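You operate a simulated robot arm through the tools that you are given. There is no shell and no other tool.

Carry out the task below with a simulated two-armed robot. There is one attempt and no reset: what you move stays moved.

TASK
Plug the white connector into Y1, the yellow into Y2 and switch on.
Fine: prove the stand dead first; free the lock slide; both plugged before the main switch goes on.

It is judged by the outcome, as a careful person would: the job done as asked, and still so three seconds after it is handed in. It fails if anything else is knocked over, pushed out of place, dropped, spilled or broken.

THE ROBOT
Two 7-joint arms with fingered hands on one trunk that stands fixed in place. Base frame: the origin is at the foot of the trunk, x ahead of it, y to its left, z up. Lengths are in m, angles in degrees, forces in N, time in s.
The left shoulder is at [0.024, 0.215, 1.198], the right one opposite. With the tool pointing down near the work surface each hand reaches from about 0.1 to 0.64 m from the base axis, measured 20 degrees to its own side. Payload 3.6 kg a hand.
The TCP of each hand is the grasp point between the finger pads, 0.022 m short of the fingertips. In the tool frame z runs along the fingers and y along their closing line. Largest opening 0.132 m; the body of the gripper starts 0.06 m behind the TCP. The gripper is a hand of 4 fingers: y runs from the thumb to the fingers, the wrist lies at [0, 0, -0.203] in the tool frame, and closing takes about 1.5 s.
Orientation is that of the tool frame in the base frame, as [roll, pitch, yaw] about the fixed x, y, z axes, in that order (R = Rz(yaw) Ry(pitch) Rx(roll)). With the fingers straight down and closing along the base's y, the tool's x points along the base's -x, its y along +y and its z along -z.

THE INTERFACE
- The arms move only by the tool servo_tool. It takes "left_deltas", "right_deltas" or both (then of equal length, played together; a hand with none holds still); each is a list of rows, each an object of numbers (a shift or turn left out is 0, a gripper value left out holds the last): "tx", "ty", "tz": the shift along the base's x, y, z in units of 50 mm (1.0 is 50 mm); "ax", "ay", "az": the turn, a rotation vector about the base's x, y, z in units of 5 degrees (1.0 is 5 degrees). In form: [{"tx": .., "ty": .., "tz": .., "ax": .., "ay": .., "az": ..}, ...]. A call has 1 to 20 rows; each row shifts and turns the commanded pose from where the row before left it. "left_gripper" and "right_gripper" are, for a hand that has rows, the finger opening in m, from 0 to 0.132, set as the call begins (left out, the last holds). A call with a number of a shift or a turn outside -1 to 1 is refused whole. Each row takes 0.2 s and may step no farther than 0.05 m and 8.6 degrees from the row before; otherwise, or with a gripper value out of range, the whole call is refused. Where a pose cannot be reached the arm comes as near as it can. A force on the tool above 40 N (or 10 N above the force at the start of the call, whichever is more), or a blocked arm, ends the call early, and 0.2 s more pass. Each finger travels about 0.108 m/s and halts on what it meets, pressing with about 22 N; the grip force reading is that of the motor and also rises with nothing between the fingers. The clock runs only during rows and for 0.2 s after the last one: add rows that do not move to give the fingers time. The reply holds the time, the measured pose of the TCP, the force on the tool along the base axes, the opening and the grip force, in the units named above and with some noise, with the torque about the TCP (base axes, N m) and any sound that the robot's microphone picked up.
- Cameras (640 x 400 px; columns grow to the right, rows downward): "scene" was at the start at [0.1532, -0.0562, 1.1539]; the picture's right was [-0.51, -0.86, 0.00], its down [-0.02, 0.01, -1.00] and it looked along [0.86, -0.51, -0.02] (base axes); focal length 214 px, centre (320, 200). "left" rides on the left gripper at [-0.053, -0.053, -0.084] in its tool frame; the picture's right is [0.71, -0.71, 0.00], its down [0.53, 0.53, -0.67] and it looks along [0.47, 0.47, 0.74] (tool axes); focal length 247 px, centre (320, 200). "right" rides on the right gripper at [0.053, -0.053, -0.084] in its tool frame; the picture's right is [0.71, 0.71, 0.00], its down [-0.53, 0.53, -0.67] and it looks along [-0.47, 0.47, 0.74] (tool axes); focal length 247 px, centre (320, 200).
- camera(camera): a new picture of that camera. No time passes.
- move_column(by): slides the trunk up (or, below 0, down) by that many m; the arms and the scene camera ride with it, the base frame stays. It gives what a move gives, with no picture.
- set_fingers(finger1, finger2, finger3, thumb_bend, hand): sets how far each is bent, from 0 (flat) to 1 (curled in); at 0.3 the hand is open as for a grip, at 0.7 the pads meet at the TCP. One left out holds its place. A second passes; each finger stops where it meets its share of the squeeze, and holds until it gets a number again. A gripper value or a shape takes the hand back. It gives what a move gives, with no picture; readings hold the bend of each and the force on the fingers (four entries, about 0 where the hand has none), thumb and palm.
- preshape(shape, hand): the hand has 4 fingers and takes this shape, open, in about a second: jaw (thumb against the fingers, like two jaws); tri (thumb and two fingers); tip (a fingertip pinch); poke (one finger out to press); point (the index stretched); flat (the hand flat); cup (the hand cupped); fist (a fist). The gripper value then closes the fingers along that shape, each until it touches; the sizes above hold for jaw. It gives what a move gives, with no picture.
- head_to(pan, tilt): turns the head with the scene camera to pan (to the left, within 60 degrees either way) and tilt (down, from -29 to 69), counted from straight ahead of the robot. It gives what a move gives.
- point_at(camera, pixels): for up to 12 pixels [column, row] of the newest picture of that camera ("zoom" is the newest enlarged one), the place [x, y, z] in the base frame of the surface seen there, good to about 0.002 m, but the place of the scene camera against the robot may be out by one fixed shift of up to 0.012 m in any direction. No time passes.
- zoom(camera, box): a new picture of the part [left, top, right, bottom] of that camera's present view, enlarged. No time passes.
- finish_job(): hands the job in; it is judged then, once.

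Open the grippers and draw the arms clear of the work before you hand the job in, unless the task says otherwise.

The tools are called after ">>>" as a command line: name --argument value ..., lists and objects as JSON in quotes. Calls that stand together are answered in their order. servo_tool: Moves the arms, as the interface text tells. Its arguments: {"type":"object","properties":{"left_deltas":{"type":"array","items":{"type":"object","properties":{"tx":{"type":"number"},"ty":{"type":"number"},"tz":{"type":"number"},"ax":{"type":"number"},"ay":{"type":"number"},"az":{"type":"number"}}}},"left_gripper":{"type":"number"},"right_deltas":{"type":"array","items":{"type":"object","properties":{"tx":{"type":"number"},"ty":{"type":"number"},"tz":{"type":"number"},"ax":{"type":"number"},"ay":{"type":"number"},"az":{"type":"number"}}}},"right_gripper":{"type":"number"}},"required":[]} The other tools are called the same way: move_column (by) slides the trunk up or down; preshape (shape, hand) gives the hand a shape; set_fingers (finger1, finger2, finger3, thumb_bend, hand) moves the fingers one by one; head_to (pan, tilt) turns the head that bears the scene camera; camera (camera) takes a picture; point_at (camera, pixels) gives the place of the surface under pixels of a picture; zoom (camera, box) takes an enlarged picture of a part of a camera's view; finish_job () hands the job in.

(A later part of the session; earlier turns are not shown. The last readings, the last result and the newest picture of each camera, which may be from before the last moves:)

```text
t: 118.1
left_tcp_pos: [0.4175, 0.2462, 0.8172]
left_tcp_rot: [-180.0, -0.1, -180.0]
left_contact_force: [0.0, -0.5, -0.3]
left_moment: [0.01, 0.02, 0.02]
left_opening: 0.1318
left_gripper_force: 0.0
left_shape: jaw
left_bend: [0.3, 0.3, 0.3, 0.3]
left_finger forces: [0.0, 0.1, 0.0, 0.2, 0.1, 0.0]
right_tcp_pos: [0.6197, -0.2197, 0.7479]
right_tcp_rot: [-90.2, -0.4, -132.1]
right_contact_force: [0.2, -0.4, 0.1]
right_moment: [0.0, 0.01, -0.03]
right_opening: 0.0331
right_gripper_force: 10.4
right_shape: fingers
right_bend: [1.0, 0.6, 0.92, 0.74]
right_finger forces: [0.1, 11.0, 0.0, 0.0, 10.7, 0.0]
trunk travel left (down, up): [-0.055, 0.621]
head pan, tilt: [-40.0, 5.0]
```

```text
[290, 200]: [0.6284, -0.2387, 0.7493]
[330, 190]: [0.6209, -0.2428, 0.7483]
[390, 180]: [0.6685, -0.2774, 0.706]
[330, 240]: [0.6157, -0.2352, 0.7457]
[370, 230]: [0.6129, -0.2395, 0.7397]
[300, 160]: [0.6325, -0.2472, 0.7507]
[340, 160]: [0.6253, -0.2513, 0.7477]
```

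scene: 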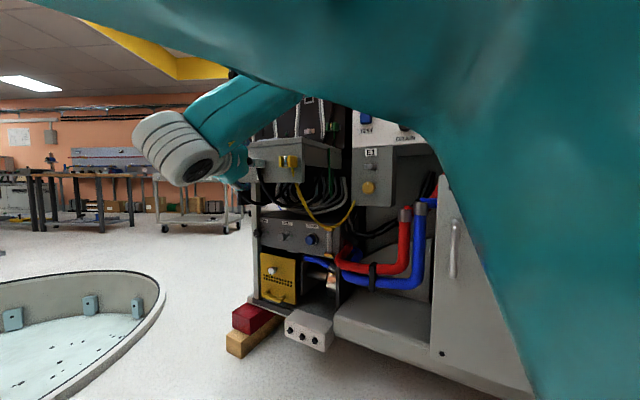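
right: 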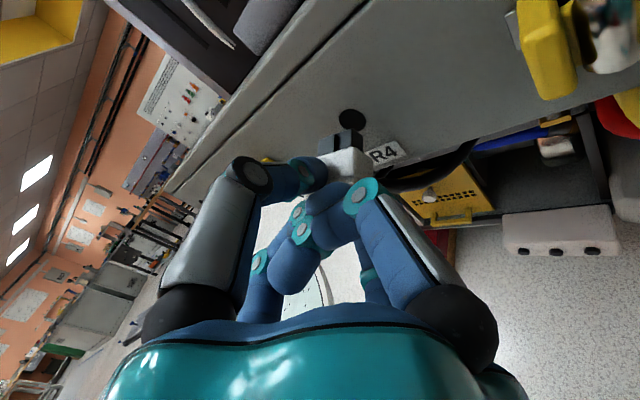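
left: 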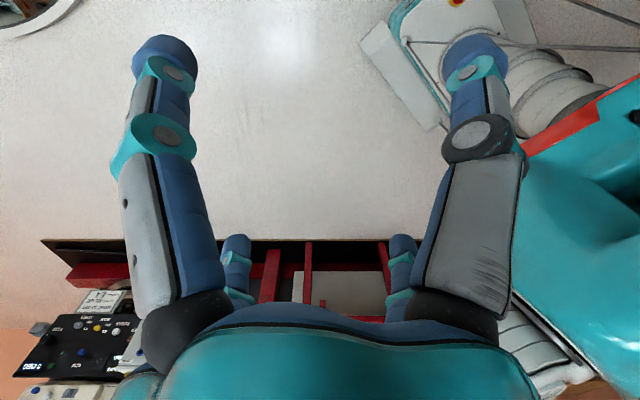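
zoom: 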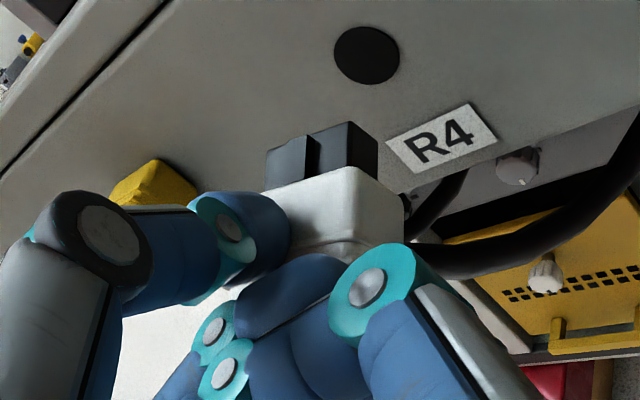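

The pinch is stable at 11 N each; the connector slid ~8 mm lower relative to the hand. I raise the trunk 0.22 m to bring the plug to socket height, then inspect it.

>>> servo_tool --right_deltas '[{"tx": -0.1, "ty": 0.3}, {"tx": -0.1, "ty": 0.3}]'

>>> move_column --by 0.22

>>> camera --camera "right"

>>> camera --camera "scene"

```text
t: 118.7
left_tcp_pos: [0.4178, 0.2463, 0.8154]
left_tcp_rot: [-180.0, -0.1, -179.9]
left_contact_force: [-0.6, 0.1, -0.5]
left_moment: [0.0, -0.02, 0.0]
left_opening: 0.1322
left_gripper_force: 0.1
left_shape: jaw
left_bend: [0.3, 0.3, 0.3, 0.3]
left_finger forces: [0.0, 0.1, 0.0, 0.1, 0.1, 0.0]
right_tcp_pos: [0.6106, -0.1894, 0.7465]
right_tcp_rot: [-90.1, -0.5, -132.0]
right_contact_force: [0.5, -0.1, -0.3]
right_moment: [-0.03, -0.01, 0.0]
right_opening: 0.0332
right_gripper_force: 10.8
right_shape: fingers
right_bend: [1.0, 0.6, 0.92, 0.74]
right_finger forces: [0.0, 11.1, 0.0, 0.1, 10.8, 0.0]
trunk travel left (down, up): [-0.055, 0.621]
head pan, tilt: [-40.0, 5.0]
```

```text
t: 121.0
left_tcp_pos: [0.4184, 0.2468, 1.0356]
left_tcp_rot: [180.0, -0.2, 179.9]
left_contact_force: [-0.6, -0.5, -0.2]
left_moment: [-0.01, -0.02, 0.04]
left_opening: 0.1319
left_gripper_force: 0.1
left_shape: jaw
left_bend: [0.3, 0.3, 0.3, 0.3]
left_finger forces: [0.0, 0.1, 0.0, 0.0, 0.0, 0.0]
right_tcp_pos: [0.6101, -0.1893, 0.9674]
right_tcp_rot: [-90.1, -0.4, -132.0]
right_contact_force: [-0.4, -0.4, -0.3]
right_moment: [0.0, 0.01, 0.0]
right_opening: 0.0331
right_gripper_force: 11.4
right_shape: fingers
right_bend: [1.0, 0.6, 0.92, 0.74]
right_finger forces: [0.0, 11.0, 0.0, 0.0, 10.7, 0.1]
trunk travel left (down, up): [-0.275, 0.401]
head pan, tilt: [-40.0, 5.0]
```

```text
taken
```

right: 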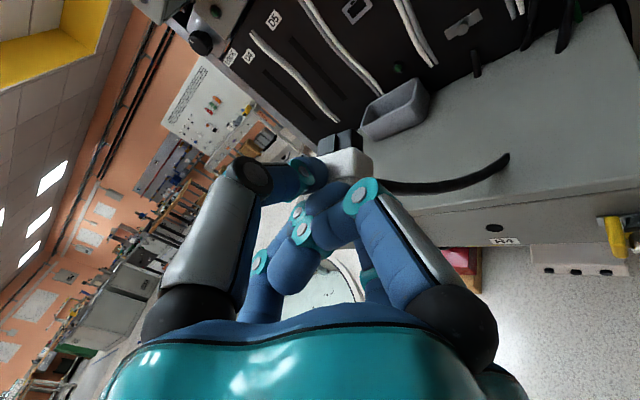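

```text
taken
```

scene: 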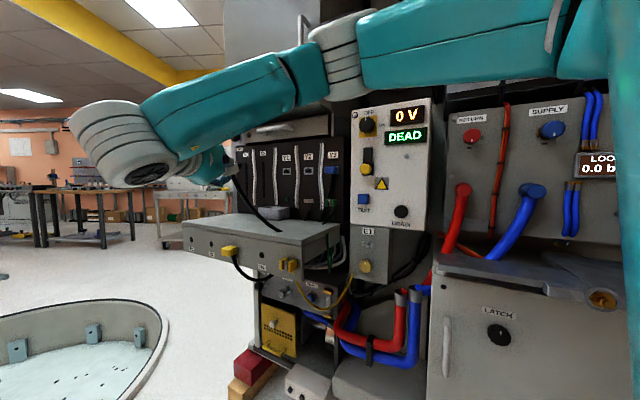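

The plug is now at socket height. I zoom on it to determine its exact pose in the hand.

>>> zoom --camera "right" --box '[280, 100, 420, 220]'

>>> point_at --camera "zoom" --pixels '[[230, 150], [310, 140], [180, 190], [280, 200], [370, 240], [240, 250], [330, 280], [390, 280], [200, 170], [340, 180], [300, 110]]'

>>> zoom --camera "scene" --box '[160, 110, 300, 210]'

```text
3.33 times, centred on (350, 160) of right
```

zoom: 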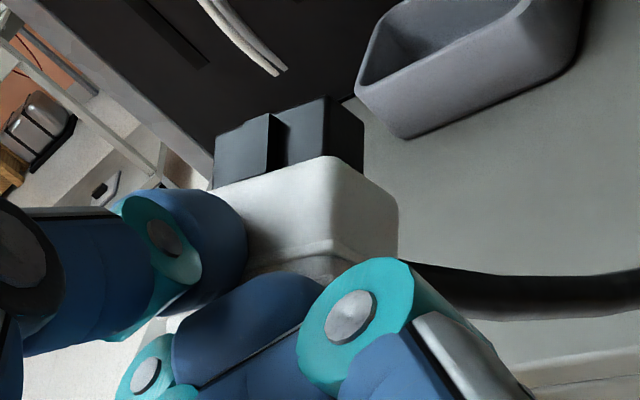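

```text
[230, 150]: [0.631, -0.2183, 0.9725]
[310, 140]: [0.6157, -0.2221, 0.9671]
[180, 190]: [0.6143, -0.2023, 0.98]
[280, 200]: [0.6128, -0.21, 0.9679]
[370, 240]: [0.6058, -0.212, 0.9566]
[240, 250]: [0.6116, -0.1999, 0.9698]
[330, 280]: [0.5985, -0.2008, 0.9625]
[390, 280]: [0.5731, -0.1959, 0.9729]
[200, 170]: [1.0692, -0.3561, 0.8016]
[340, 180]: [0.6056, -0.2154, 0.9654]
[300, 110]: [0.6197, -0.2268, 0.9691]
```

```text
4.00 times, centred on (230, 160) of scene
```

zoom: 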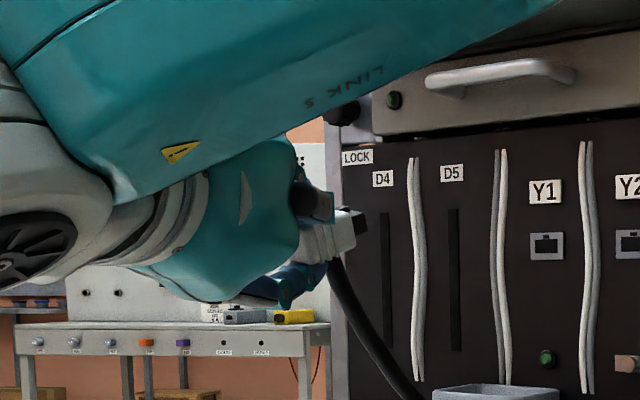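

The plug tilted in the two-digit pinch (roughly 15° roll) because the thumb crept forward. Both digits press equally, so I try easing the thumb back gradually with finger 2 following, which should roll the plug back.

>>> set_fingers --hand "right" --thumb_bend 0.72

>>> zoom --camera "right" --box '[280, 100, 420, 220]'

```text
t: 122.0
left_tcp_pos: [0.4187, 0.2458, 1.036]
left_tcp_rot: [-180.0, -0.1, -179.9]
left_contact_force: [-0.3, -0.2, -0.1]
left_moment: [-0.01, -0.01, -0.04]
left_opening: 0.1317
left_gripper_force: 0.1
left_shape: jaw
left_bend: [0.3, 0.3, 0.3, 0.3]
left_finger forces: [0.0, 0.0, 0.0, 0.1, 0.1, 0.0]
right_tcp_pos: [0.609, -0.1897, 0.9669]
right_tcp_rot: [-90.3, -0.4, -132.0]
right_contact_force: [0.9, 0.5, 0.8]
right_moment: [0.0, -0.01, -0.01]
right_opening: 0.0379
right_gripper_force: 7.0
right_shape: fingers
right_bend: [1.0, 0.63, 0.92, 0.68]
right_finger forces: [0.0, 7.0, 0.0, 0.1, 6.6, 0.0]
trunk travel left (down, up): [-0.275, 0.401]
head pan, tilt: [-40.0, 5.0]
```

```text
3.33 times, centred on (350, 160) of right
```

zoom: 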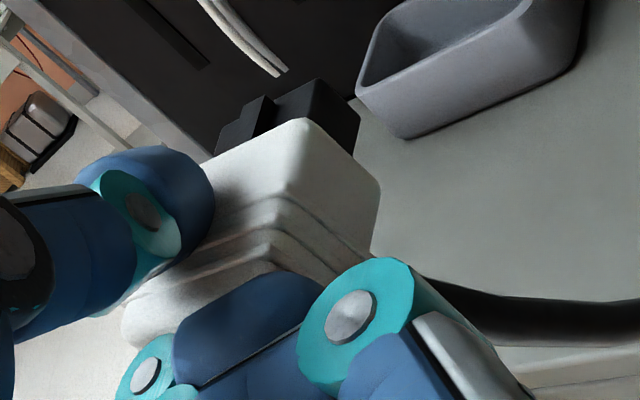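

The plug shifted back (finger 2 0.63, thumb 0.68). I measure its pose again.

>>> point_at --camera "zoom" --pixels '[[240, 170], [300, 140], [340, 180], [290, 185], [240, 210], [350, 230], [300, 240], [190, 280], [230, 130], [290, 100], [330, 95], [370, 200]]'

>>> zoom --camera "scene" --box '[200, 130, 260, 190]'

```text
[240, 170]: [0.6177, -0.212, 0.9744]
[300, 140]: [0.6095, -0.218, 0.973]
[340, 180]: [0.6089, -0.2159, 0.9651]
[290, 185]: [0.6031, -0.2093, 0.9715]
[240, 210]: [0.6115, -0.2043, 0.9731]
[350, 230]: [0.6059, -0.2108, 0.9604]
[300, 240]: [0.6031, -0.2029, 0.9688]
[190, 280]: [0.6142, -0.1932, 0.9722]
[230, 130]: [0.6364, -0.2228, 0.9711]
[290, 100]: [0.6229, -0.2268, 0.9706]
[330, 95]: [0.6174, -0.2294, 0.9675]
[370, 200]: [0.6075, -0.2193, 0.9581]
```

```text
6.67 times, centred on (230, 160) of scene
```

zoom: 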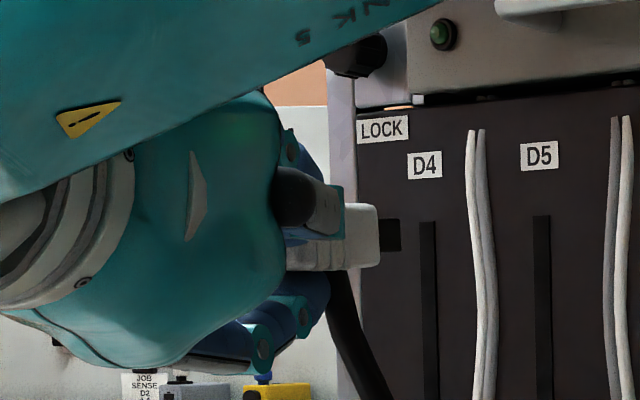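

The plug is now level within measurement noise (top z≈0.9735, right side at e≈0.4945). I carry it to ~5 cm in front of Y1.

>>> servo_tool --right_deltas '[{"tx": 0.36, "ty": -0.43}, {"tx": 0.36, "ty": -0.43}, {"tx": 0.36, "ty": -0.43}, {"tx": 0.36, "ty": -0.43}, {"tx": 0.36, "ty": -0.43}, {"tx": 0.36, "ty": -0.43}, {"tx": 0.36, "ty": -0.43}, {"tx": 0.36, "ty": -0.43}, {"tx": 0.36, "ty": -0.4}, {}]'

>>> camera --camera "right"

>>> camera --camera "scene"

```text
t: 124.2
left_tcp_pos: [0.4187, 0.2464, 1.037]
left_tcp_rot: [-180.0, -0.1, 180.0]
left_contact_force: [-0.3, 0.4, -0.7]
left_moment: [0.01, -0.04, -0.03]
left_opening: 0.1319
left_gripper_force: 0.0
left_shape: jaw
left_bend: [0.3, 0.3, 0.3, 0.3]
left_finger forces: [0.0, 0.1, 0.0, 0.0, 0.0, 0.0]
right_tcp_pos: [0.772, -0.3797, 0.9655]
right_tcp_rot: [-90.2, -0.4, -132.1]
right_contact_force: [-0.7, 0.3, -1.4]
right_moment: [-0.02, 0.02, 0.0]
right_opening: 0.0377
right_gripper_force: 6.5
right_shape: fingers
right_bend: [1.0, 0.63, 0.92, 0.68]
right_finger forces: [0.0, 7.1, 0.0, 0.0, 6.7, 0.1]
trunk travel left (down, up): [-0.275, 0.401]
head pan, tilt: [-40.0, 5.0]
```

```text
taken
```

right: 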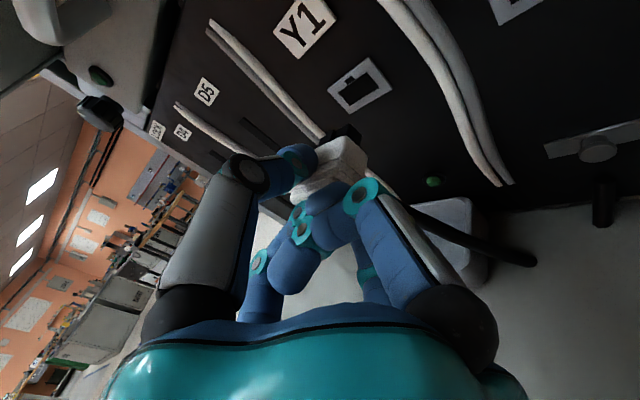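

```text
taken
```

scene: 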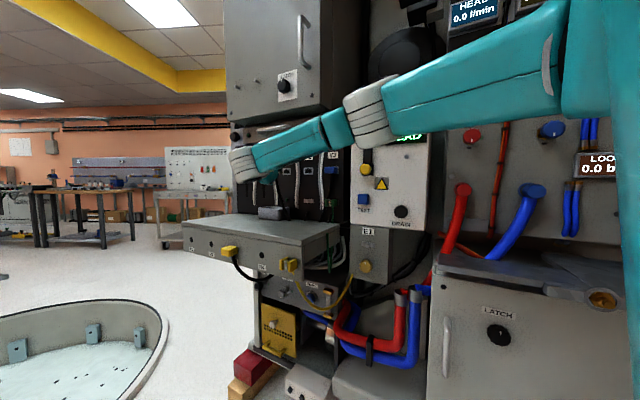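

The Y1 socket shows at (360,85) and the plug tongue at (348,135). I zoom and measure both in the same view.

>>> zoom --camera "right" --box '[270, 40, 430, 220]'

>>> zoom --camera "right" --box '[310, 40, 410, 120]'

>>> point_at --camera "zoom" --pixels '[[135, 225], [340, 95], [530, 330], [300, 440], [210, 250], [350, 150], [420, 310], [300, 390], [270, 200], [255, 260], [440, 230], [390, 190]]'

```text
2.22 times, centred on (350, 130) of right
```

zoom: 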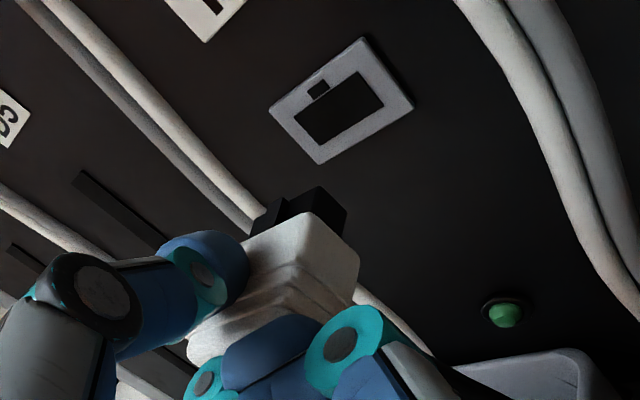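

```text
5.00 times, centred on (360, 80) of right
```

zoom: 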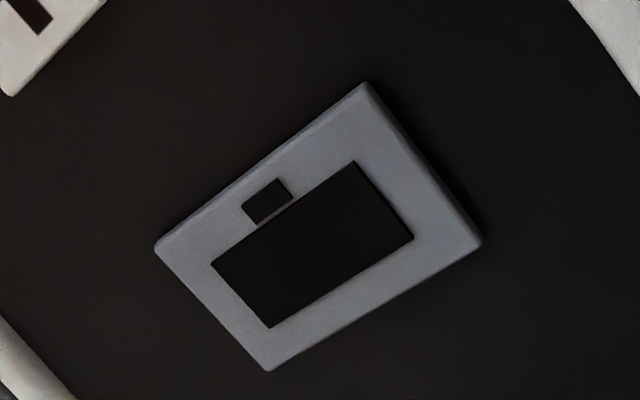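

```text
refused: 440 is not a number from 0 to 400
```

I measure the socket opening's corners and the outer plate in this zoom.

>>> point_at --camera "zoom" --pixels '[[165, 248], [360, 92], [472, 240], [270, 362], [200, 268], [357, 150], [425, 243], [268, 338], [100, 150], [500, 120], [520, 350], [150, 350]]'

>>> point_at --camera "right" --pixels '[[335, 143], [340, 133], [352, 128], [346, 140], [330, 150], [340, 160], [358, 155], [322, 170], [352, 165], [338, 150], [347, 147], [320, 185]]'

>>> zoom --camera "right" --box '[290, 110, 390, 210]'

```text
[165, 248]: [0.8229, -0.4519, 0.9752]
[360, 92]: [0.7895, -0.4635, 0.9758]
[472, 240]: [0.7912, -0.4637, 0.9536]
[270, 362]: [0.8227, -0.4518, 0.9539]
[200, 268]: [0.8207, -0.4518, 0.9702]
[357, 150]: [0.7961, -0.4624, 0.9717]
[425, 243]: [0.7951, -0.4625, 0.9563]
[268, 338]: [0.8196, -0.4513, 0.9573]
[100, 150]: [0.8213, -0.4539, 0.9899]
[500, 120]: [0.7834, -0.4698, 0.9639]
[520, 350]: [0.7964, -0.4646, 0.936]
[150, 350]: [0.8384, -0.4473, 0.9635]
```

```text
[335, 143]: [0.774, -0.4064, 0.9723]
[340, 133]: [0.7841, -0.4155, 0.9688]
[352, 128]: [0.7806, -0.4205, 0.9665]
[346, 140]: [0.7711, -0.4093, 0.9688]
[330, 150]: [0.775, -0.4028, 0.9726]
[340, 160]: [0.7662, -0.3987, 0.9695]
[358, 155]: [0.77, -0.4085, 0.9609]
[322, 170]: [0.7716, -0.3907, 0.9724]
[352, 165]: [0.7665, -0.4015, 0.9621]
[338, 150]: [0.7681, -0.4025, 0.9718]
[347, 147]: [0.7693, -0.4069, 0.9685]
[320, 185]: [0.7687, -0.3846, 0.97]
```

```text
4.00 times, centred on (340, 160) of right
```

zoom: 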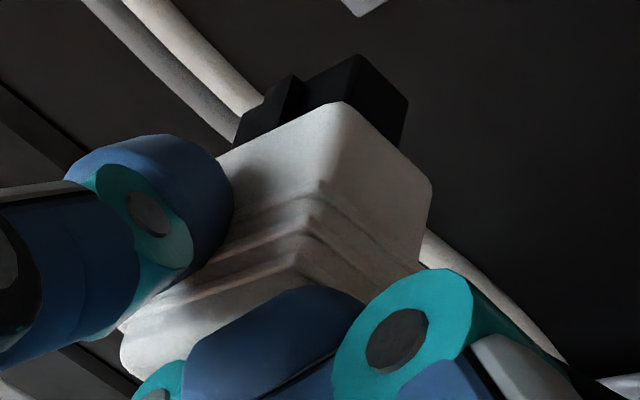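

Socket centre: (0.8066,-0.4577,0.9646). The plug centre is ~2 mm right and ~4.5 mm low of it, and rolled about 4° (left side up). I correct these and advance 35 mm, leaving a gap.

>>> servo_tool --right_deltas '[{"tz": 0.09, "tx": 0.03, "ty": 0.01, "ax": -0.28, "ay": 0.75}, {"tx": 0.06, "ty": -0.16}, {"tx": 0.06, "ty": -0.16}, {"tx": 0.06, "ty": -0.16}, {"tx": 0.06, "ty": -0.16}, {}]'

>>> camera --camera "right"

>>> zoom --camera "right" --box '[290, 90, 410, 210]'

>>> camera --camera "scene"

```text
t: 125.7
left_tcp_pos: [0.4184, 0.2451, 1.0358]
left_tcp_rot: [180.0, -0.1, 179.9]
left_contact_force: [0.9, -0.2, 0.4]
left_moment: [0.01, 0.01, 0.0]
left_opening: 0.1317
left_gripper_force: 0.1
left_shape: jaw
left_bend: [0.3, 0.3, 0.3, 0.3]
left_finger forces: [0.1, 0.0, 0.0, 0.0, 0.1, 0.1]
right_tcp_pos: [0.7849, -0.4139, 0.9731]
right_tcp_rot: [-92.0, -4.0, -132.0]
right_contact_force: [0.1, 0.3, 0.4]
right_moment: [0.0, -0.02, 0.01]
right_opening: 0.0381
right_gripper_force: 7.1
right_shape: fingers
right_bend: [1.0, 0.63, 0.92, 0.68]
right_finger forces: [0.0, 7.1, 0.0, 0.0, 6.7, 0.0]
trunk travel left (down, up): [-0.275, 0.401]
head pan, tilt: [-40.0, 5.0]
```

```text
taken
```

right: 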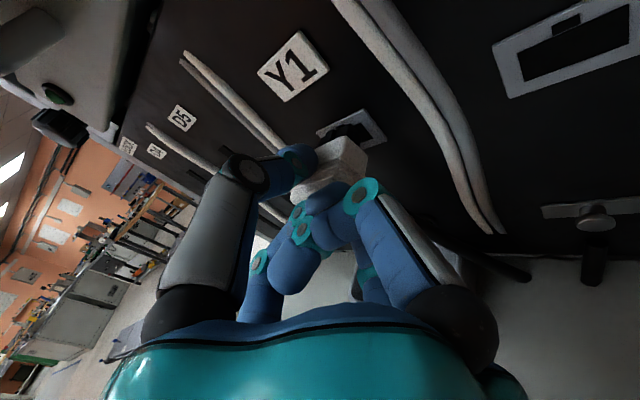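

```text
3.33 times, centred on (350, 150) of right
```

zoom: 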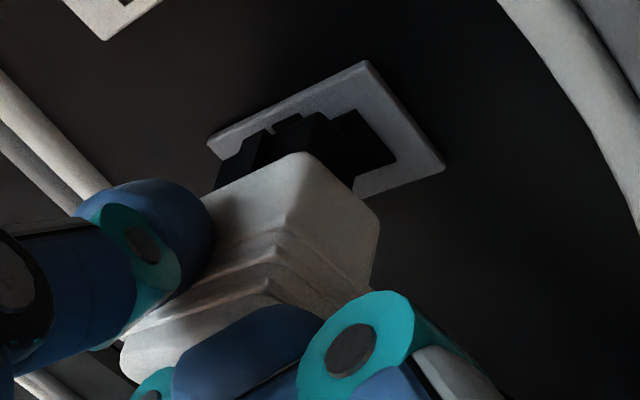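

```text
taken
```

scene: 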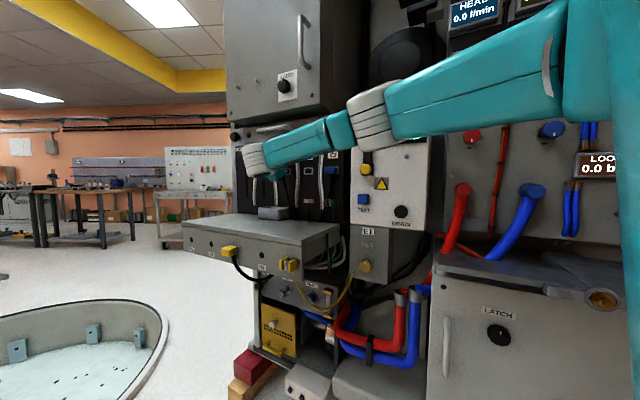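

The tongue is just in front of the socket. I measure plug and socket again for the fine alignment.

>>> point_at --camera "zoom" --pixels '[[240, 195], [290, 175], [240, 230], [200, 280], [330, 200], [350, 240], [300, 130], [255, 140], [215, 145], [365, 70], [435, 168], [345, 130]]'

>>> zoom --camera "right" --box '[310, 90, 390, 170]'

```text
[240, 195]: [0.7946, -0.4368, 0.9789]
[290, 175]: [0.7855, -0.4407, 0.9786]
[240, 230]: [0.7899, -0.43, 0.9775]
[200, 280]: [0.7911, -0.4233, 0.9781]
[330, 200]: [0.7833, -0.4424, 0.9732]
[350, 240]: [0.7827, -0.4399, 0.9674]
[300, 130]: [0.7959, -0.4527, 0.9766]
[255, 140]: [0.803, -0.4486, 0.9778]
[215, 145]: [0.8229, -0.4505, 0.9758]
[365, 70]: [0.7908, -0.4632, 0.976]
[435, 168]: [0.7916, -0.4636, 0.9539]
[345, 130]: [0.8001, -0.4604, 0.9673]
```

```text
5.00 times, centred on (350, 130) of right
```

zoom: 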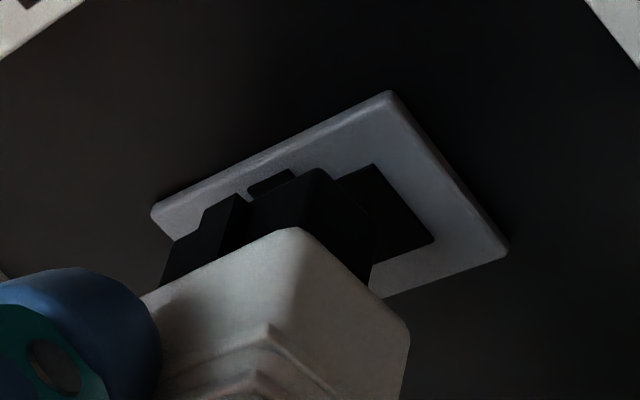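

The plug is level now. To get the right height I compare with the blue plug already in Y3: I measure its top against its plate.

>>> zoom --camera "scene" --box '[310, 140, 350, 190]'

>>> zoom --camera "right" --box '[480, 0, 640, 110]'

```text
8.00 times, centred on (330, 165) of scene
```

zoom: 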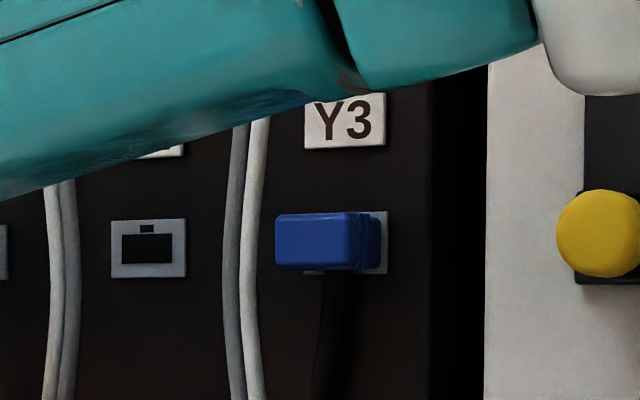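

```text
3.64 times, centred on (560, 55) of right
```

zoom: 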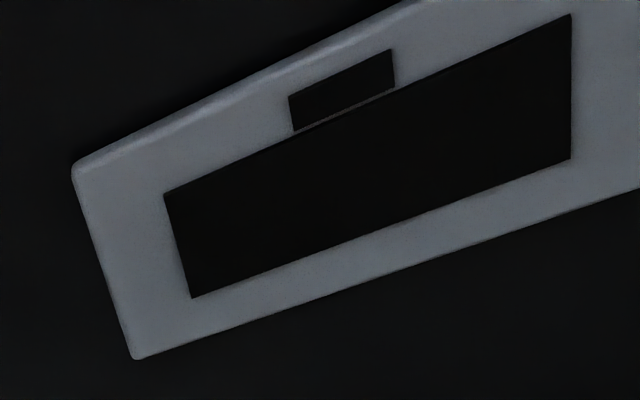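

I measure the blue plug's top and bottom in the scene zoom and the white plug's right-side bottom edge.

>>> zoom --camera "scene" --box '[310, 140, 350, 190]'

>>> point_at --camera "zoom" --pixels '[[300, 217], [300, 264], [330, 217], [330, 264], [300, 240], [383, 215], [383, 268], [117, 225], [117, 272], [182, 225], [182, 272], [360, 235]]'

>>> zoom --camera "right" --box '[290, 90, 410, 210]'

>>> point_at --camera "zoom" --pixels '[[372, 270], [376, 220], [365, 280], [360, 205], [320, 175], [300, 165], [355, 215], [368, 250], [345, 270], [260, 180], [220, 210], [180, 300]]'

```text
8.00 times, centred on (330, 165) of scene
```

zoom: 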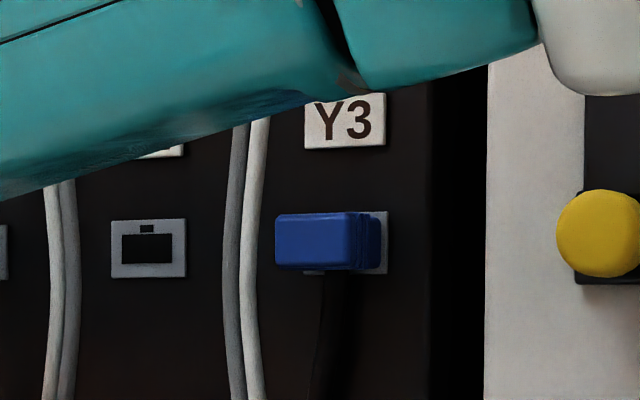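

```text
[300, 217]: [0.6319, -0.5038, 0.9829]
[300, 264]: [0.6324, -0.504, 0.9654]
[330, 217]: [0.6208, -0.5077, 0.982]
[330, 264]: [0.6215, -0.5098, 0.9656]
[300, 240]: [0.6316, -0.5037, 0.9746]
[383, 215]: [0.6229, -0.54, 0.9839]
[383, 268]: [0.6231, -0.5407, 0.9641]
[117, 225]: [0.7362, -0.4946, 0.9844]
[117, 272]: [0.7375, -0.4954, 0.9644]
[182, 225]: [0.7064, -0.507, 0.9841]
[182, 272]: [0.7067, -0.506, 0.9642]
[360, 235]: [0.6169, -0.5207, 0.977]
```

```text
3.33 times, centred on (350, 150) of right
```

zoom: 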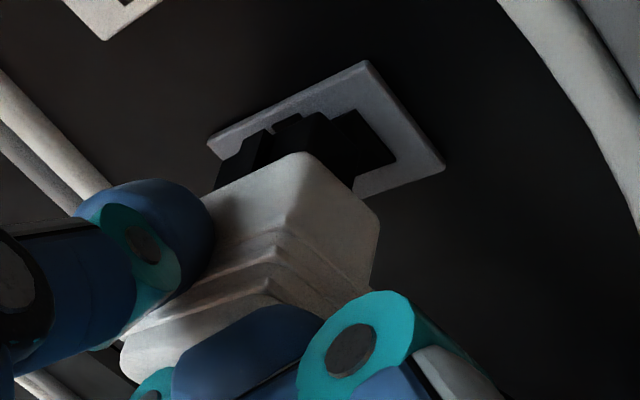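

```text
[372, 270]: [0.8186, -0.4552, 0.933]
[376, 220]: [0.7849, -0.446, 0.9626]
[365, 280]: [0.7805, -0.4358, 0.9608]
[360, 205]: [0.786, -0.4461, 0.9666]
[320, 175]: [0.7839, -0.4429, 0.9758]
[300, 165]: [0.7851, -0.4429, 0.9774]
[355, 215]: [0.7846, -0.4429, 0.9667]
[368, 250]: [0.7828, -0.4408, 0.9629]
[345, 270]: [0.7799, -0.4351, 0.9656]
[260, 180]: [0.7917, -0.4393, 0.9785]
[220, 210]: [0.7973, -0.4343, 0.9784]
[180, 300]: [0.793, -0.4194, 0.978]
```

The plug is 3.5 mm too high (centre 0.968 vs 0.9646) and about 1.5 mm right. I correct and then advance in 4 mm steps toward full insertion (18 mm to go).

>>> servo_tool --right_deltas '[{"tx": 0.028, "ty": 0.01, "tz": -0.07}, {}, {"tx": 0.0276, "ty": -0.075}, {"tx": 0.0276, "ty": -0.075}]'

>>> zoom --camera "right" --box '[290, 90, 410, 210]'

>>> point_at --camera "zoom" --pixels '[[260, 190], [300, 180], [240, 230], [180, 300], [360, 220], [365, 250], [350, 270], [215, 150], [360, 75]]'

```text
t: 126.7
left_tcp_pos: [0.4172, 0.2466, 1.036]
left_tcp_rot: [180.0, 0.0, -180.0]
left_contact_force: [0.5, 0.1, -0.7]
left_moment: [0.02, 0.0, 0.03]
left_opening: 0.1318
left_gripper_force: 0.1
left_shape: jaw
left_bend: [0.3, 0.3, 0.3, 0.3]
left_finger forces: [0.1, 0.0, 0.0, 0.0, 0.0, 0.0]
right_tcp_pos: [0.7884, -0.4195, 0.9691]
right_tcp_rot: [-92.1, -3.9, -131.8]
right_contact_force: [-3.2, 3.7, -1.0]
right_moment: [0.05, -0.02, -0.03]
right_opening: 0.0382
right_gripper_force: 7.7
right_shape: fingers
right_bend: [1.0, 0.63, 0.92, 0.68]
right_finger forces: [0.0, 8.4, 0.1, 0.0, 7.2, 0.0]
trunk travel left (down, up): [-0.275, 0.401]
head pan, tilt: [-40.0, 5.0]
```

```text
3.33 times, centred on (350, 150) of right
```

zoom: 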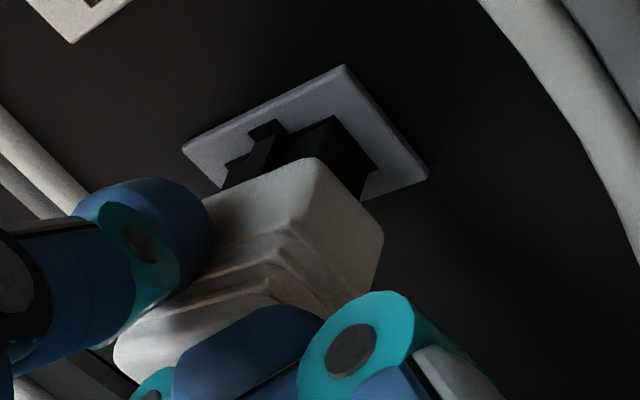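

```text
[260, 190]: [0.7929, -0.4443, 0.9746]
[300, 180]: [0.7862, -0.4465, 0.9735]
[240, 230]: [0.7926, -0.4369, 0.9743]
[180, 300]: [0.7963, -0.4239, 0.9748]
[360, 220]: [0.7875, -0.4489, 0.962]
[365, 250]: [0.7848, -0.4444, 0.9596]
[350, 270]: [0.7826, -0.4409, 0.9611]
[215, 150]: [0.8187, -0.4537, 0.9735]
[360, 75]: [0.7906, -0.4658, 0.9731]
```

A light contact (5 N): the tongue tip touches the plate. I zoom in tighter to see the tongue relative to the opening.

>>> zoom --camera "right" --box '[320, 100, 385, 165]'

>>> point_at --camera "zoom" --pixels '[[320, 140], [240, 155], [300, 120], [400, 160], [340, 200], [260, 210], [170, 220], [420, 220], [370, 120], [480, 260], [200, 130]]'

```text
6.15 times, centred on (352, 132) of right
```

zoom: 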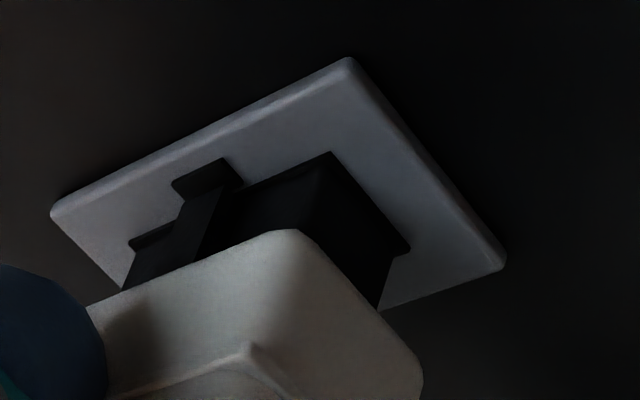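

```text
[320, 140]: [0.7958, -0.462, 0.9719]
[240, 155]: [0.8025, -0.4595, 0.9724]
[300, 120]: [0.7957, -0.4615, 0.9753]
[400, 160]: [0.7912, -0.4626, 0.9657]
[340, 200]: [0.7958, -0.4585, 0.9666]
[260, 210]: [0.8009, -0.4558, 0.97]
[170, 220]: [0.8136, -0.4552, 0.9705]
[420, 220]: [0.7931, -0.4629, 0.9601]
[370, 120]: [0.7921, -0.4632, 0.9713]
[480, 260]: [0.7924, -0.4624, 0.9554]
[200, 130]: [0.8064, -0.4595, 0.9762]
```

The key lines up with its slot. I push on in 3 mm steps, watching the force.

>>> servo_tool --right_deltas '[{"tx": 0.021, "ty": -0.056}, {"tx": 0.021, "ty": -0.056}, {}]'

>>> zoom --camera "right" --box '[290, 90, 410, 210]'

```text
t: 127.5
left_tcp_pos: [0.4189, 0.2464, 1.0364]
left_tcp_rot: [180.0, -0.1, -179.9]
left_contact_force: [-0.7, 0.4, 0.4]
left_moment: [0.03, 0.03, -0.02]
left_opening: 0.1319
left_gripper_force: 0.0
left_shape: jaw
left_bend: [0.3, 0.3, 0.3, 0.3]
left_finger forces: [0.0, 0.0, 0.0, 0.0, 0.0, 0.0]
right_tcp_pos: [0.7923, -0.4252, 0.9694]
right_tcp_rot: [-92.0, -3.9, -132.0]
right_contact_force: [-3.6, 0.7, -1.5]
right_moment: [0.09, 0.0, 0.01]
right_opening: 0.0385
right_gripper_force: 7.6
right_shape: fingers
right_bend: [1.0, 0.63, 0.92, 0.68]
right_finger forces: [0.0, 8.5, 0.0, 0.0, 7.1, 0.0]
trunk travel left (down, up): [-0.275, 0.401]
head pan, tilt: [-40.0, 5.0]
```

```text
3.33 times, centred on (350, 150) of right
```

zoom: 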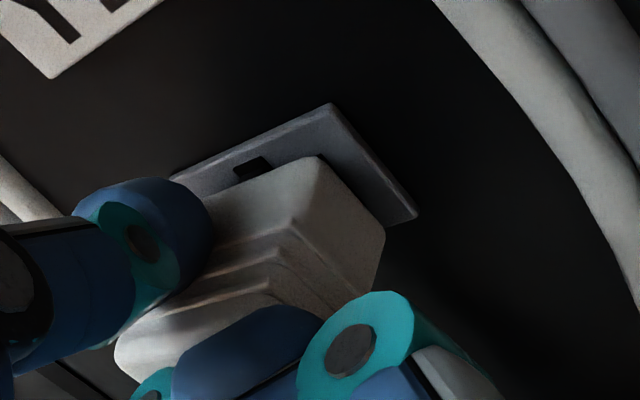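

It is sliding in with little force. I continue with 3 mm steps until it seats.

>>> servo_tool --right_deltas '[{"tx": 0.021, "ty": -0.056}, {"tx": 0.021, "ty": -0.056}, {}]'

>>> zoom --camera "right" --box '[290, 90, 410, 210]'

```text
t: 128.2
left_tcp_pos: [0.4175, 0.2451, 1.0379]
left_tcp_rot: [179.9, 0.0, 180.0]
left_contact_force: [0.0, -1.0, -0.3]
left_moment: [0.01, 0.03, 0.04]
left_opening: 0.1319
left_gripper_force: 0.2
left_shape: jaw
left_bend: [0.3, 0.3, 0.3, 0.3]
left_finger forces: [0.0, 0.0, 0.0, 0.0, 0.0, 0.0]
right_tcp_pos: [0.7928, -0.43, 0.9689]
right_tcp_rot: [-92.1, -3.9, -131.9]
right_contact_force: [-7.6, 5.5, -3.5]
right_moment: [0.14, 0.06, -0.1]
right_opening: 0.0383
right_gripper_force: 8.2
right_shape: fingers
right_bend: [1.0, 0.63, 0.92, 0.68]
right_finger forces: [0.1, 9.3, 0.0, 0.0, 6.8, 0.1]
trunk travel left (down, up): [-0.275, 0.401]
head pan, tilt: [-40.0, 5.0]
```

```text
3.33 times, centred on (350, 150) of right
```

zoom: 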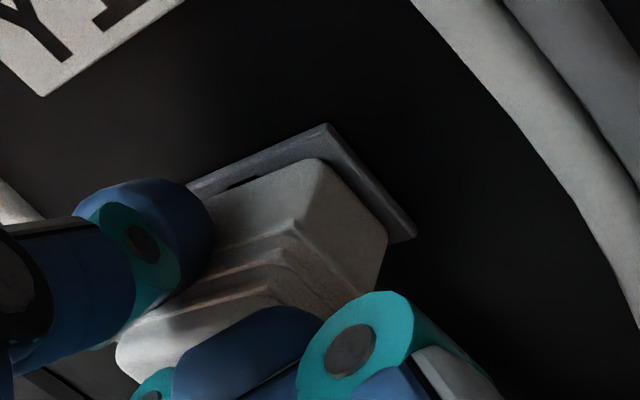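

Nearly seated; side force ~5 N to the right, so I relieve ~1 mm laterally and push on until it stops.

>>> servo_tool --right_deltas '[{"tx": -0.02, "ty": -0.007, "tz": -0.01}, {"tx": 0.021, "ty": -0.056}, {"tx": 0.021, "ty": -0.056}, {}]'

>>> zoom --camera "right" --box '[290, 90, 410, 210]'

>>> point_at --camera "zoom" --pixels '[[270, 180], [315, 165], [340, 175], [380, 220], [330, 140], [400, 220], [220, 190], [360, 240], [260, 200]]'

```text
t: 129.2
left_tcp_pos: [0.4177, 0.2474, 1.0352]
left_tcp_rot: [-179.9, 0.0, -179.9]
left_contact_force: [-0.1, -0.3, 0.1]
left_moment: [0.03, 0.0, 0.0]
left_opening: 0.1319
left_gripper_force: 0.1
left_shape: jaw
left_bend: [0.3, 0.3, 0.3, 0.3]
left_finger forces: [0.0, 0.0, 0.1, 0.0, 0.0, 0.0]
right_tcp_pos: [0.794, -0.433, 0.9685]
right_tcp_rot: [-92.0, -4.0, -131.7]
right_contact_force: [-9.0, 15.5, -4.2]
right_moment: [0.12, 0.04, -0.02]
right_opening: 0.0392
right_gripper_force: 9.4
right_shape: fingers
right_bend: [1.0, 0.63, 0.94, 0.68]
right_finger forces: [0.0, 10.8, 0.1, 0.0, 8.2, 0.0]
trunk travel left (down, up): [-0.275, 0.401]
head pan, tilt: [-40.0, 5.0]
```

```text
3.33 times, centred on (350, 150) of right
```

zoom: 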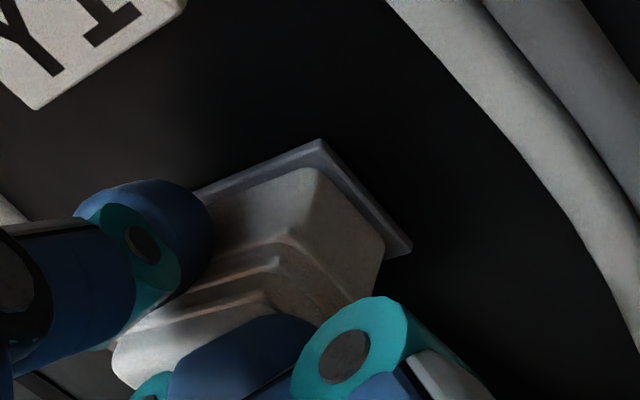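

```text
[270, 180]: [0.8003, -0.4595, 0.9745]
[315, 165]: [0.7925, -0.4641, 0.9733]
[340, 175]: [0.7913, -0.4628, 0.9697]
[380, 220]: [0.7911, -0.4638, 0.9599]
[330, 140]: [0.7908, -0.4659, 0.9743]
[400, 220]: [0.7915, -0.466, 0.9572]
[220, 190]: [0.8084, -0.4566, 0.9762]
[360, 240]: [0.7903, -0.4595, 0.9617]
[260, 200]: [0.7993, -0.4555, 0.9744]
```

The body's back edge now looks flush with the plate (force 18 N). I give one firm extra push to be sure it seats, then read the result.

>>> servo_tool --right_deltas '[{"tx": 0.014, "ty": -0.038}, {"tx": 0.014, "ty": -0.038}, {}]'

>>> zoom --camera "right" --box '[290, 90, 410, 210]'

>>> camera --camera "scene"

```text
t: 130.1
left_tcp_pos: [0.4167, 0.2482, 1.0356]
left_tcp_rot: [-179.9, -0.1, -180.0]
left_contact_force: [-0.2, -0.2, -0.1]
left_moment: [0.01, 0.0, 0.02]
left_opening: 0.132
left_gripper_force: 0.0
left_shape: jaw
left_bend: [0.3, 0.3, 0.3, 0.3]
left_finger forces: [0.0, 0.1, 0.0, 0.1, 0.0, 0.1]
right_tcp_pos: [0.7944, -0.434, 0.9698]
right_tcp_rot: [-92.0, -4.1, -131.5]
right_contact_force: [-18.4, 24.2, -5.7]
right_moment: [0.1, 0.0, -0.12]
right_opening: 0.0413
right_gripper_force: 10.3
right_shape: fingers
right_bend: [1.0, 0.63, 0.96, 0.69]
right_finger forces: [0.0, 11.2, 0.0, 0.1, 9.4, 0.0]
trunk travel left (down, up): [-0.275, 0.401]
head pan, tilt: [-40.0, 5.0]
```

```text
3.33 times, centred on (350, 150) of right
```

zoom: 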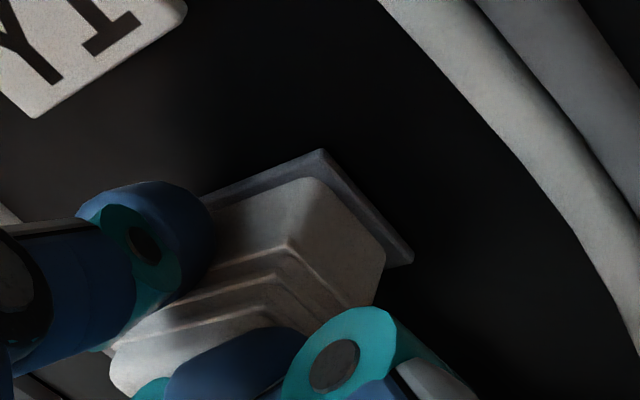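

```text
taken
```

scene: 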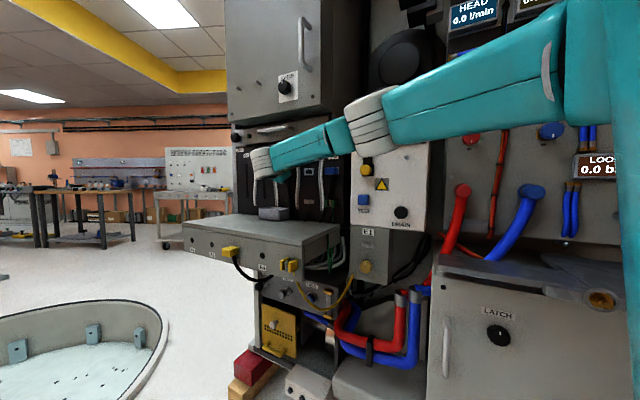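

It's pressed home (30 N, no further travel). I relieve the push, open the two digits and back out along the finger line.

>>> servo_tool --right_deltas '[{"tx": -0.02, "ty": 0.056}, {}]'

>>> set_fingers --hand "right" --finger2 0.45 --thumb_bend 0.45

>>> camera --camera "right"

```text
t: 130.7
left_tcp_pos: [0.4174, 0.2492, 1.0367]
left_tcp_rot: [-179.9, 0.0, -180.0]
left_contact_force: [0.2, 0.1, -0.5]
left_moment: [0.01, -0.03, -0.04]
left_opening: 0.1318
left_gripper_force: 0.0
left_shape: jaw
left_bend: [0.3, 0.3, 0.3, 0.3]
left_finger forces: [0.1, 0.0, 0.1, 0.0, 0.0, 0.1]
right_tcp_pos: [0.7947, -0.4336, 0.9695]
right_tcp_rot: [-92.0, -4.0, -131.6]
right_contact_force: [-10.7, 18.8, -5.1]
right_moment: [0.1, 0.06, -0.04]
right_opening: 0.0411
right_gripper_force: 9.7
right_shape: fingers
right_bend: [1.0, 0.63, 0.96, 0.69]
right_finger forces: [0.1, 10.9, 0.1, 0.0, 8.4, 0.0]
trunk travel left (down, up): [-0.275, 0.401]
head pan, tilt: [-40.0, 5.0]
```

```text
t: 131.7
left_tcp_pos: [0.4187, 0.2473, 1.0357]
left_tcp_rot: [-179.9, 0.0, -180.0]
left_contact_force: [-0.2, -1.2, 0.6]
left_moment: [0.0, 0.0, -0.03]
left_opening: 0.1321
left_gripper_force: 0.0
left_shape: jaw
left_bend: [0.3, 0.3, 0.3, 0.3]
left_finger forces: [0.0, 0.0, 0.0, 0.1, 0.0, 0.0]
right_tcp_pos: [0.7945, -0.4349, 0.9672]
right_tcp_rot: [-92.0, -4.0, -131.8]
right_contact_force: [-10.2, 16.9, -6.0]
right_moment: [0.06, 0.14, -0.14]
right_opening: 0.0522
right_gripper_force: 5.1
right_shape: fingers
right_bend: [1.0, 0.45, 0.97, 0.54]
right_finger forces: [0.0, 0.1, 0.0, 0.0, 10.0, 0.0]
trunk travel left (down, up): [-0.275, 0.401]
head pan, tilt: [-40.0, 5.0]
```

```text
taken
```

right: 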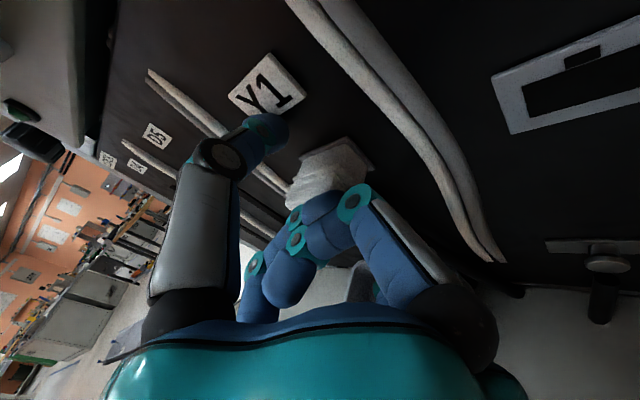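

The thumb tip brushes the panel while opening. I back straight out along the panel normal.

>>> servo_tool --right_deltas '[{"tx": -0.069, "ty": 0.188}, {"tx": -0.069, "ty": 0.188}, {"tx": -0.069, "ty": 0.188}, {"tx": -0.069, "ty": 0.188}, {"tx": -0.069, "ty": 0.188}, {"tx": -0.069, "ty": 0.188}]'

>>> camera --camera "right"

>>> camera --camera "scene"

```text
t: 133.1
left_tcp_pos: [0.4188, 0.2459, 1.035]
left_tcp_rot: [180.0, -0.1, 180.0]
left_contact_force: [-0.3, 0.7, 0.5]
left_moment: [-0.03, 0.0, 0.05]
left_opening: 0.1319
left_gripper_force: 0.1
left_shape: jaw
left_bend: [0.3, 0.3, 0.3, 0.3]
left_finger forces: [0.0, 0.0, 0.0, 0.0, 0.0, 0.0]
right_tcp_pos: [0.7745, -0.3813, 0.9689]
right_tcp_rot: [-92.0, -3.9, -131.9]
right_contact_force: [-0.2, 0.1, -0.5]
right_moment: [0.01, 0.0, -0.02]
right_opening: 0.0609
right_gripper_force: 0.1
right_shape: fingers
right_bend: [1.0, 0.45, 0.94, 0.45]
right_finger forces: [0.0, 0.0, 0.0, 0.1, 0.0, 0.0]
trunk travel left (down, up): [-0.275, 0.401]
head pan, tilt: [-40.0, 5.0]
```

```text
taken
```

right: 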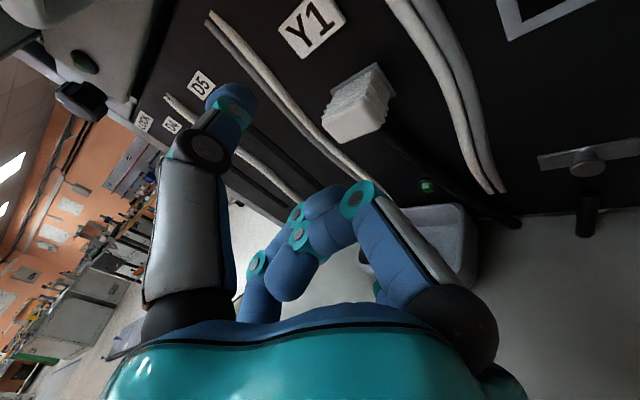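

```text
taken
```

scene: 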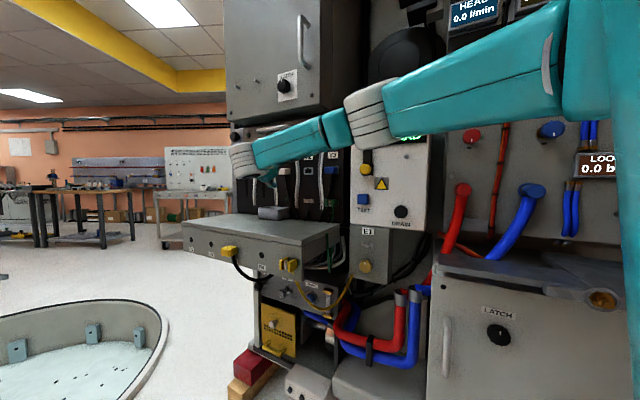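

The white plug stays in Y1. I verify its seating depth.

>>> zoom --camera "right" --box '[300, 50, 420, 150]'

>>> point_at --camera "zoom" --pixels '[[270, 300], [200, 330], [310, 320], [260, 200], [340, 150], [440, 150], [180, 240], [380, 260]]'

```text
4.00 times, centred on (360, 100) of right
```

zoom: 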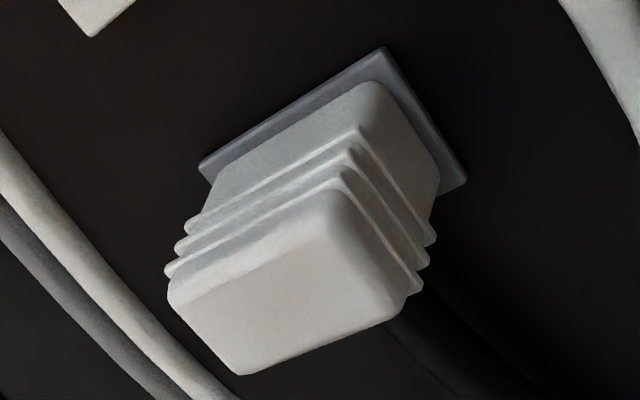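

```text
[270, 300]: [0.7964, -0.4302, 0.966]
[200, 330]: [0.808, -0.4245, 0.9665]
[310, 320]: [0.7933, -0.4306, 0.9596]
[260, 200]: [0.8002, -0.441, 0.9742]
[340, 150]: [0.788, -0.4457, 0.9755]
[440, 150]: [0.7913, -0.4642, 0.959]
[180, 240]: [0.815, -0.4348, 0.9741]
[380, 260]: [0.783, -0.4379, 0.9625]
```

White is seated. Now the yellow: I undo the small roll correction and retreat to in front of the ledge, ahead of the yellow connector's column.

>>> servo_tool --right_deltas '[{"tx": -0.15, "ty": 0.4}, {"tx": -0.15, "ty": 0.4}, {"ax": 0.28, "ay": -0.75, "tx": -0.21, "ty": 0.62}, {"tx": -0.21, "ty": 0.62}, {"tx": -0.21, "ty": 0.62}, {"tx": -0.21, "ty": 0.62}, {"tx": -0.21, "ty": 0.62}, {"tx": -0.23, "ty": 0.62}, {}]'

>>> camera --camera "scene"

>>> camera --camera "right"

```text
t: 135.1
left_tcp_pos: [0.4177, 0.2464, 1.0358]
left_tcp_rot: [-180.0, -0.2, -179.9]
left_contact_force: [-0.2, 0.1, 0.2]
left_moment: [-0.01, 0.02, -0.02]
left_opening: 0.1319
left_gripper_force: 0.1
left_shape: jaw
left_bend: [0.3, 0.3, 0.3, 0.3]
left_finger forces: [0.0, 0.0, 0.0, 0.0, 0.0, 0.0]
right_tcp_pos: [0.6937, -0.1582, 0.9728]
right_tcp_rot: [-90.2, -0.5, -131.9]
right_contact_force: [0.0, -0.2, -0.8]
right_moment: [0.01, 0.01, -0.06]
right_opening: 0.0609
right_gripper_force: 0.1
right_shape: fingers
right_bend: [1.0, 0.45, 0.94, 0.45]
right_finger forces: [0.1, 0.0, 0.0, 0.0, 0.0, 0.1]
trunk travel left (down, up): [-0.275, 0.401]
head pan, tilt: [-40.0, 5.0]
```

```text
taken
```

scene: 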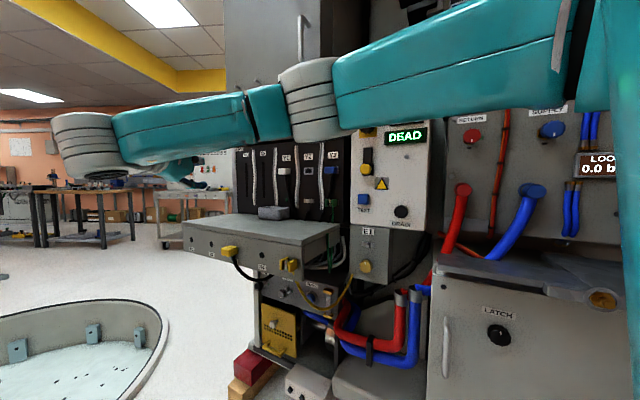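

```text
taken
```

right: 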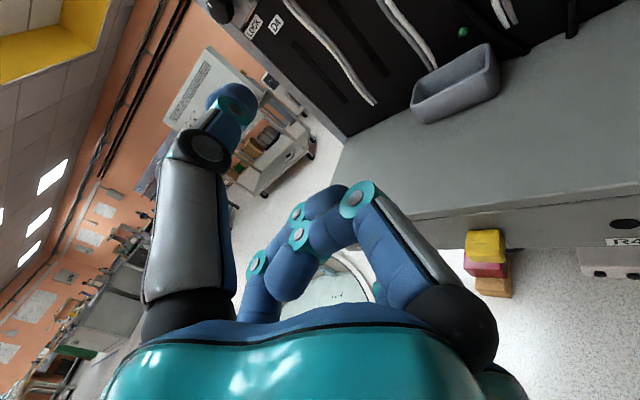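

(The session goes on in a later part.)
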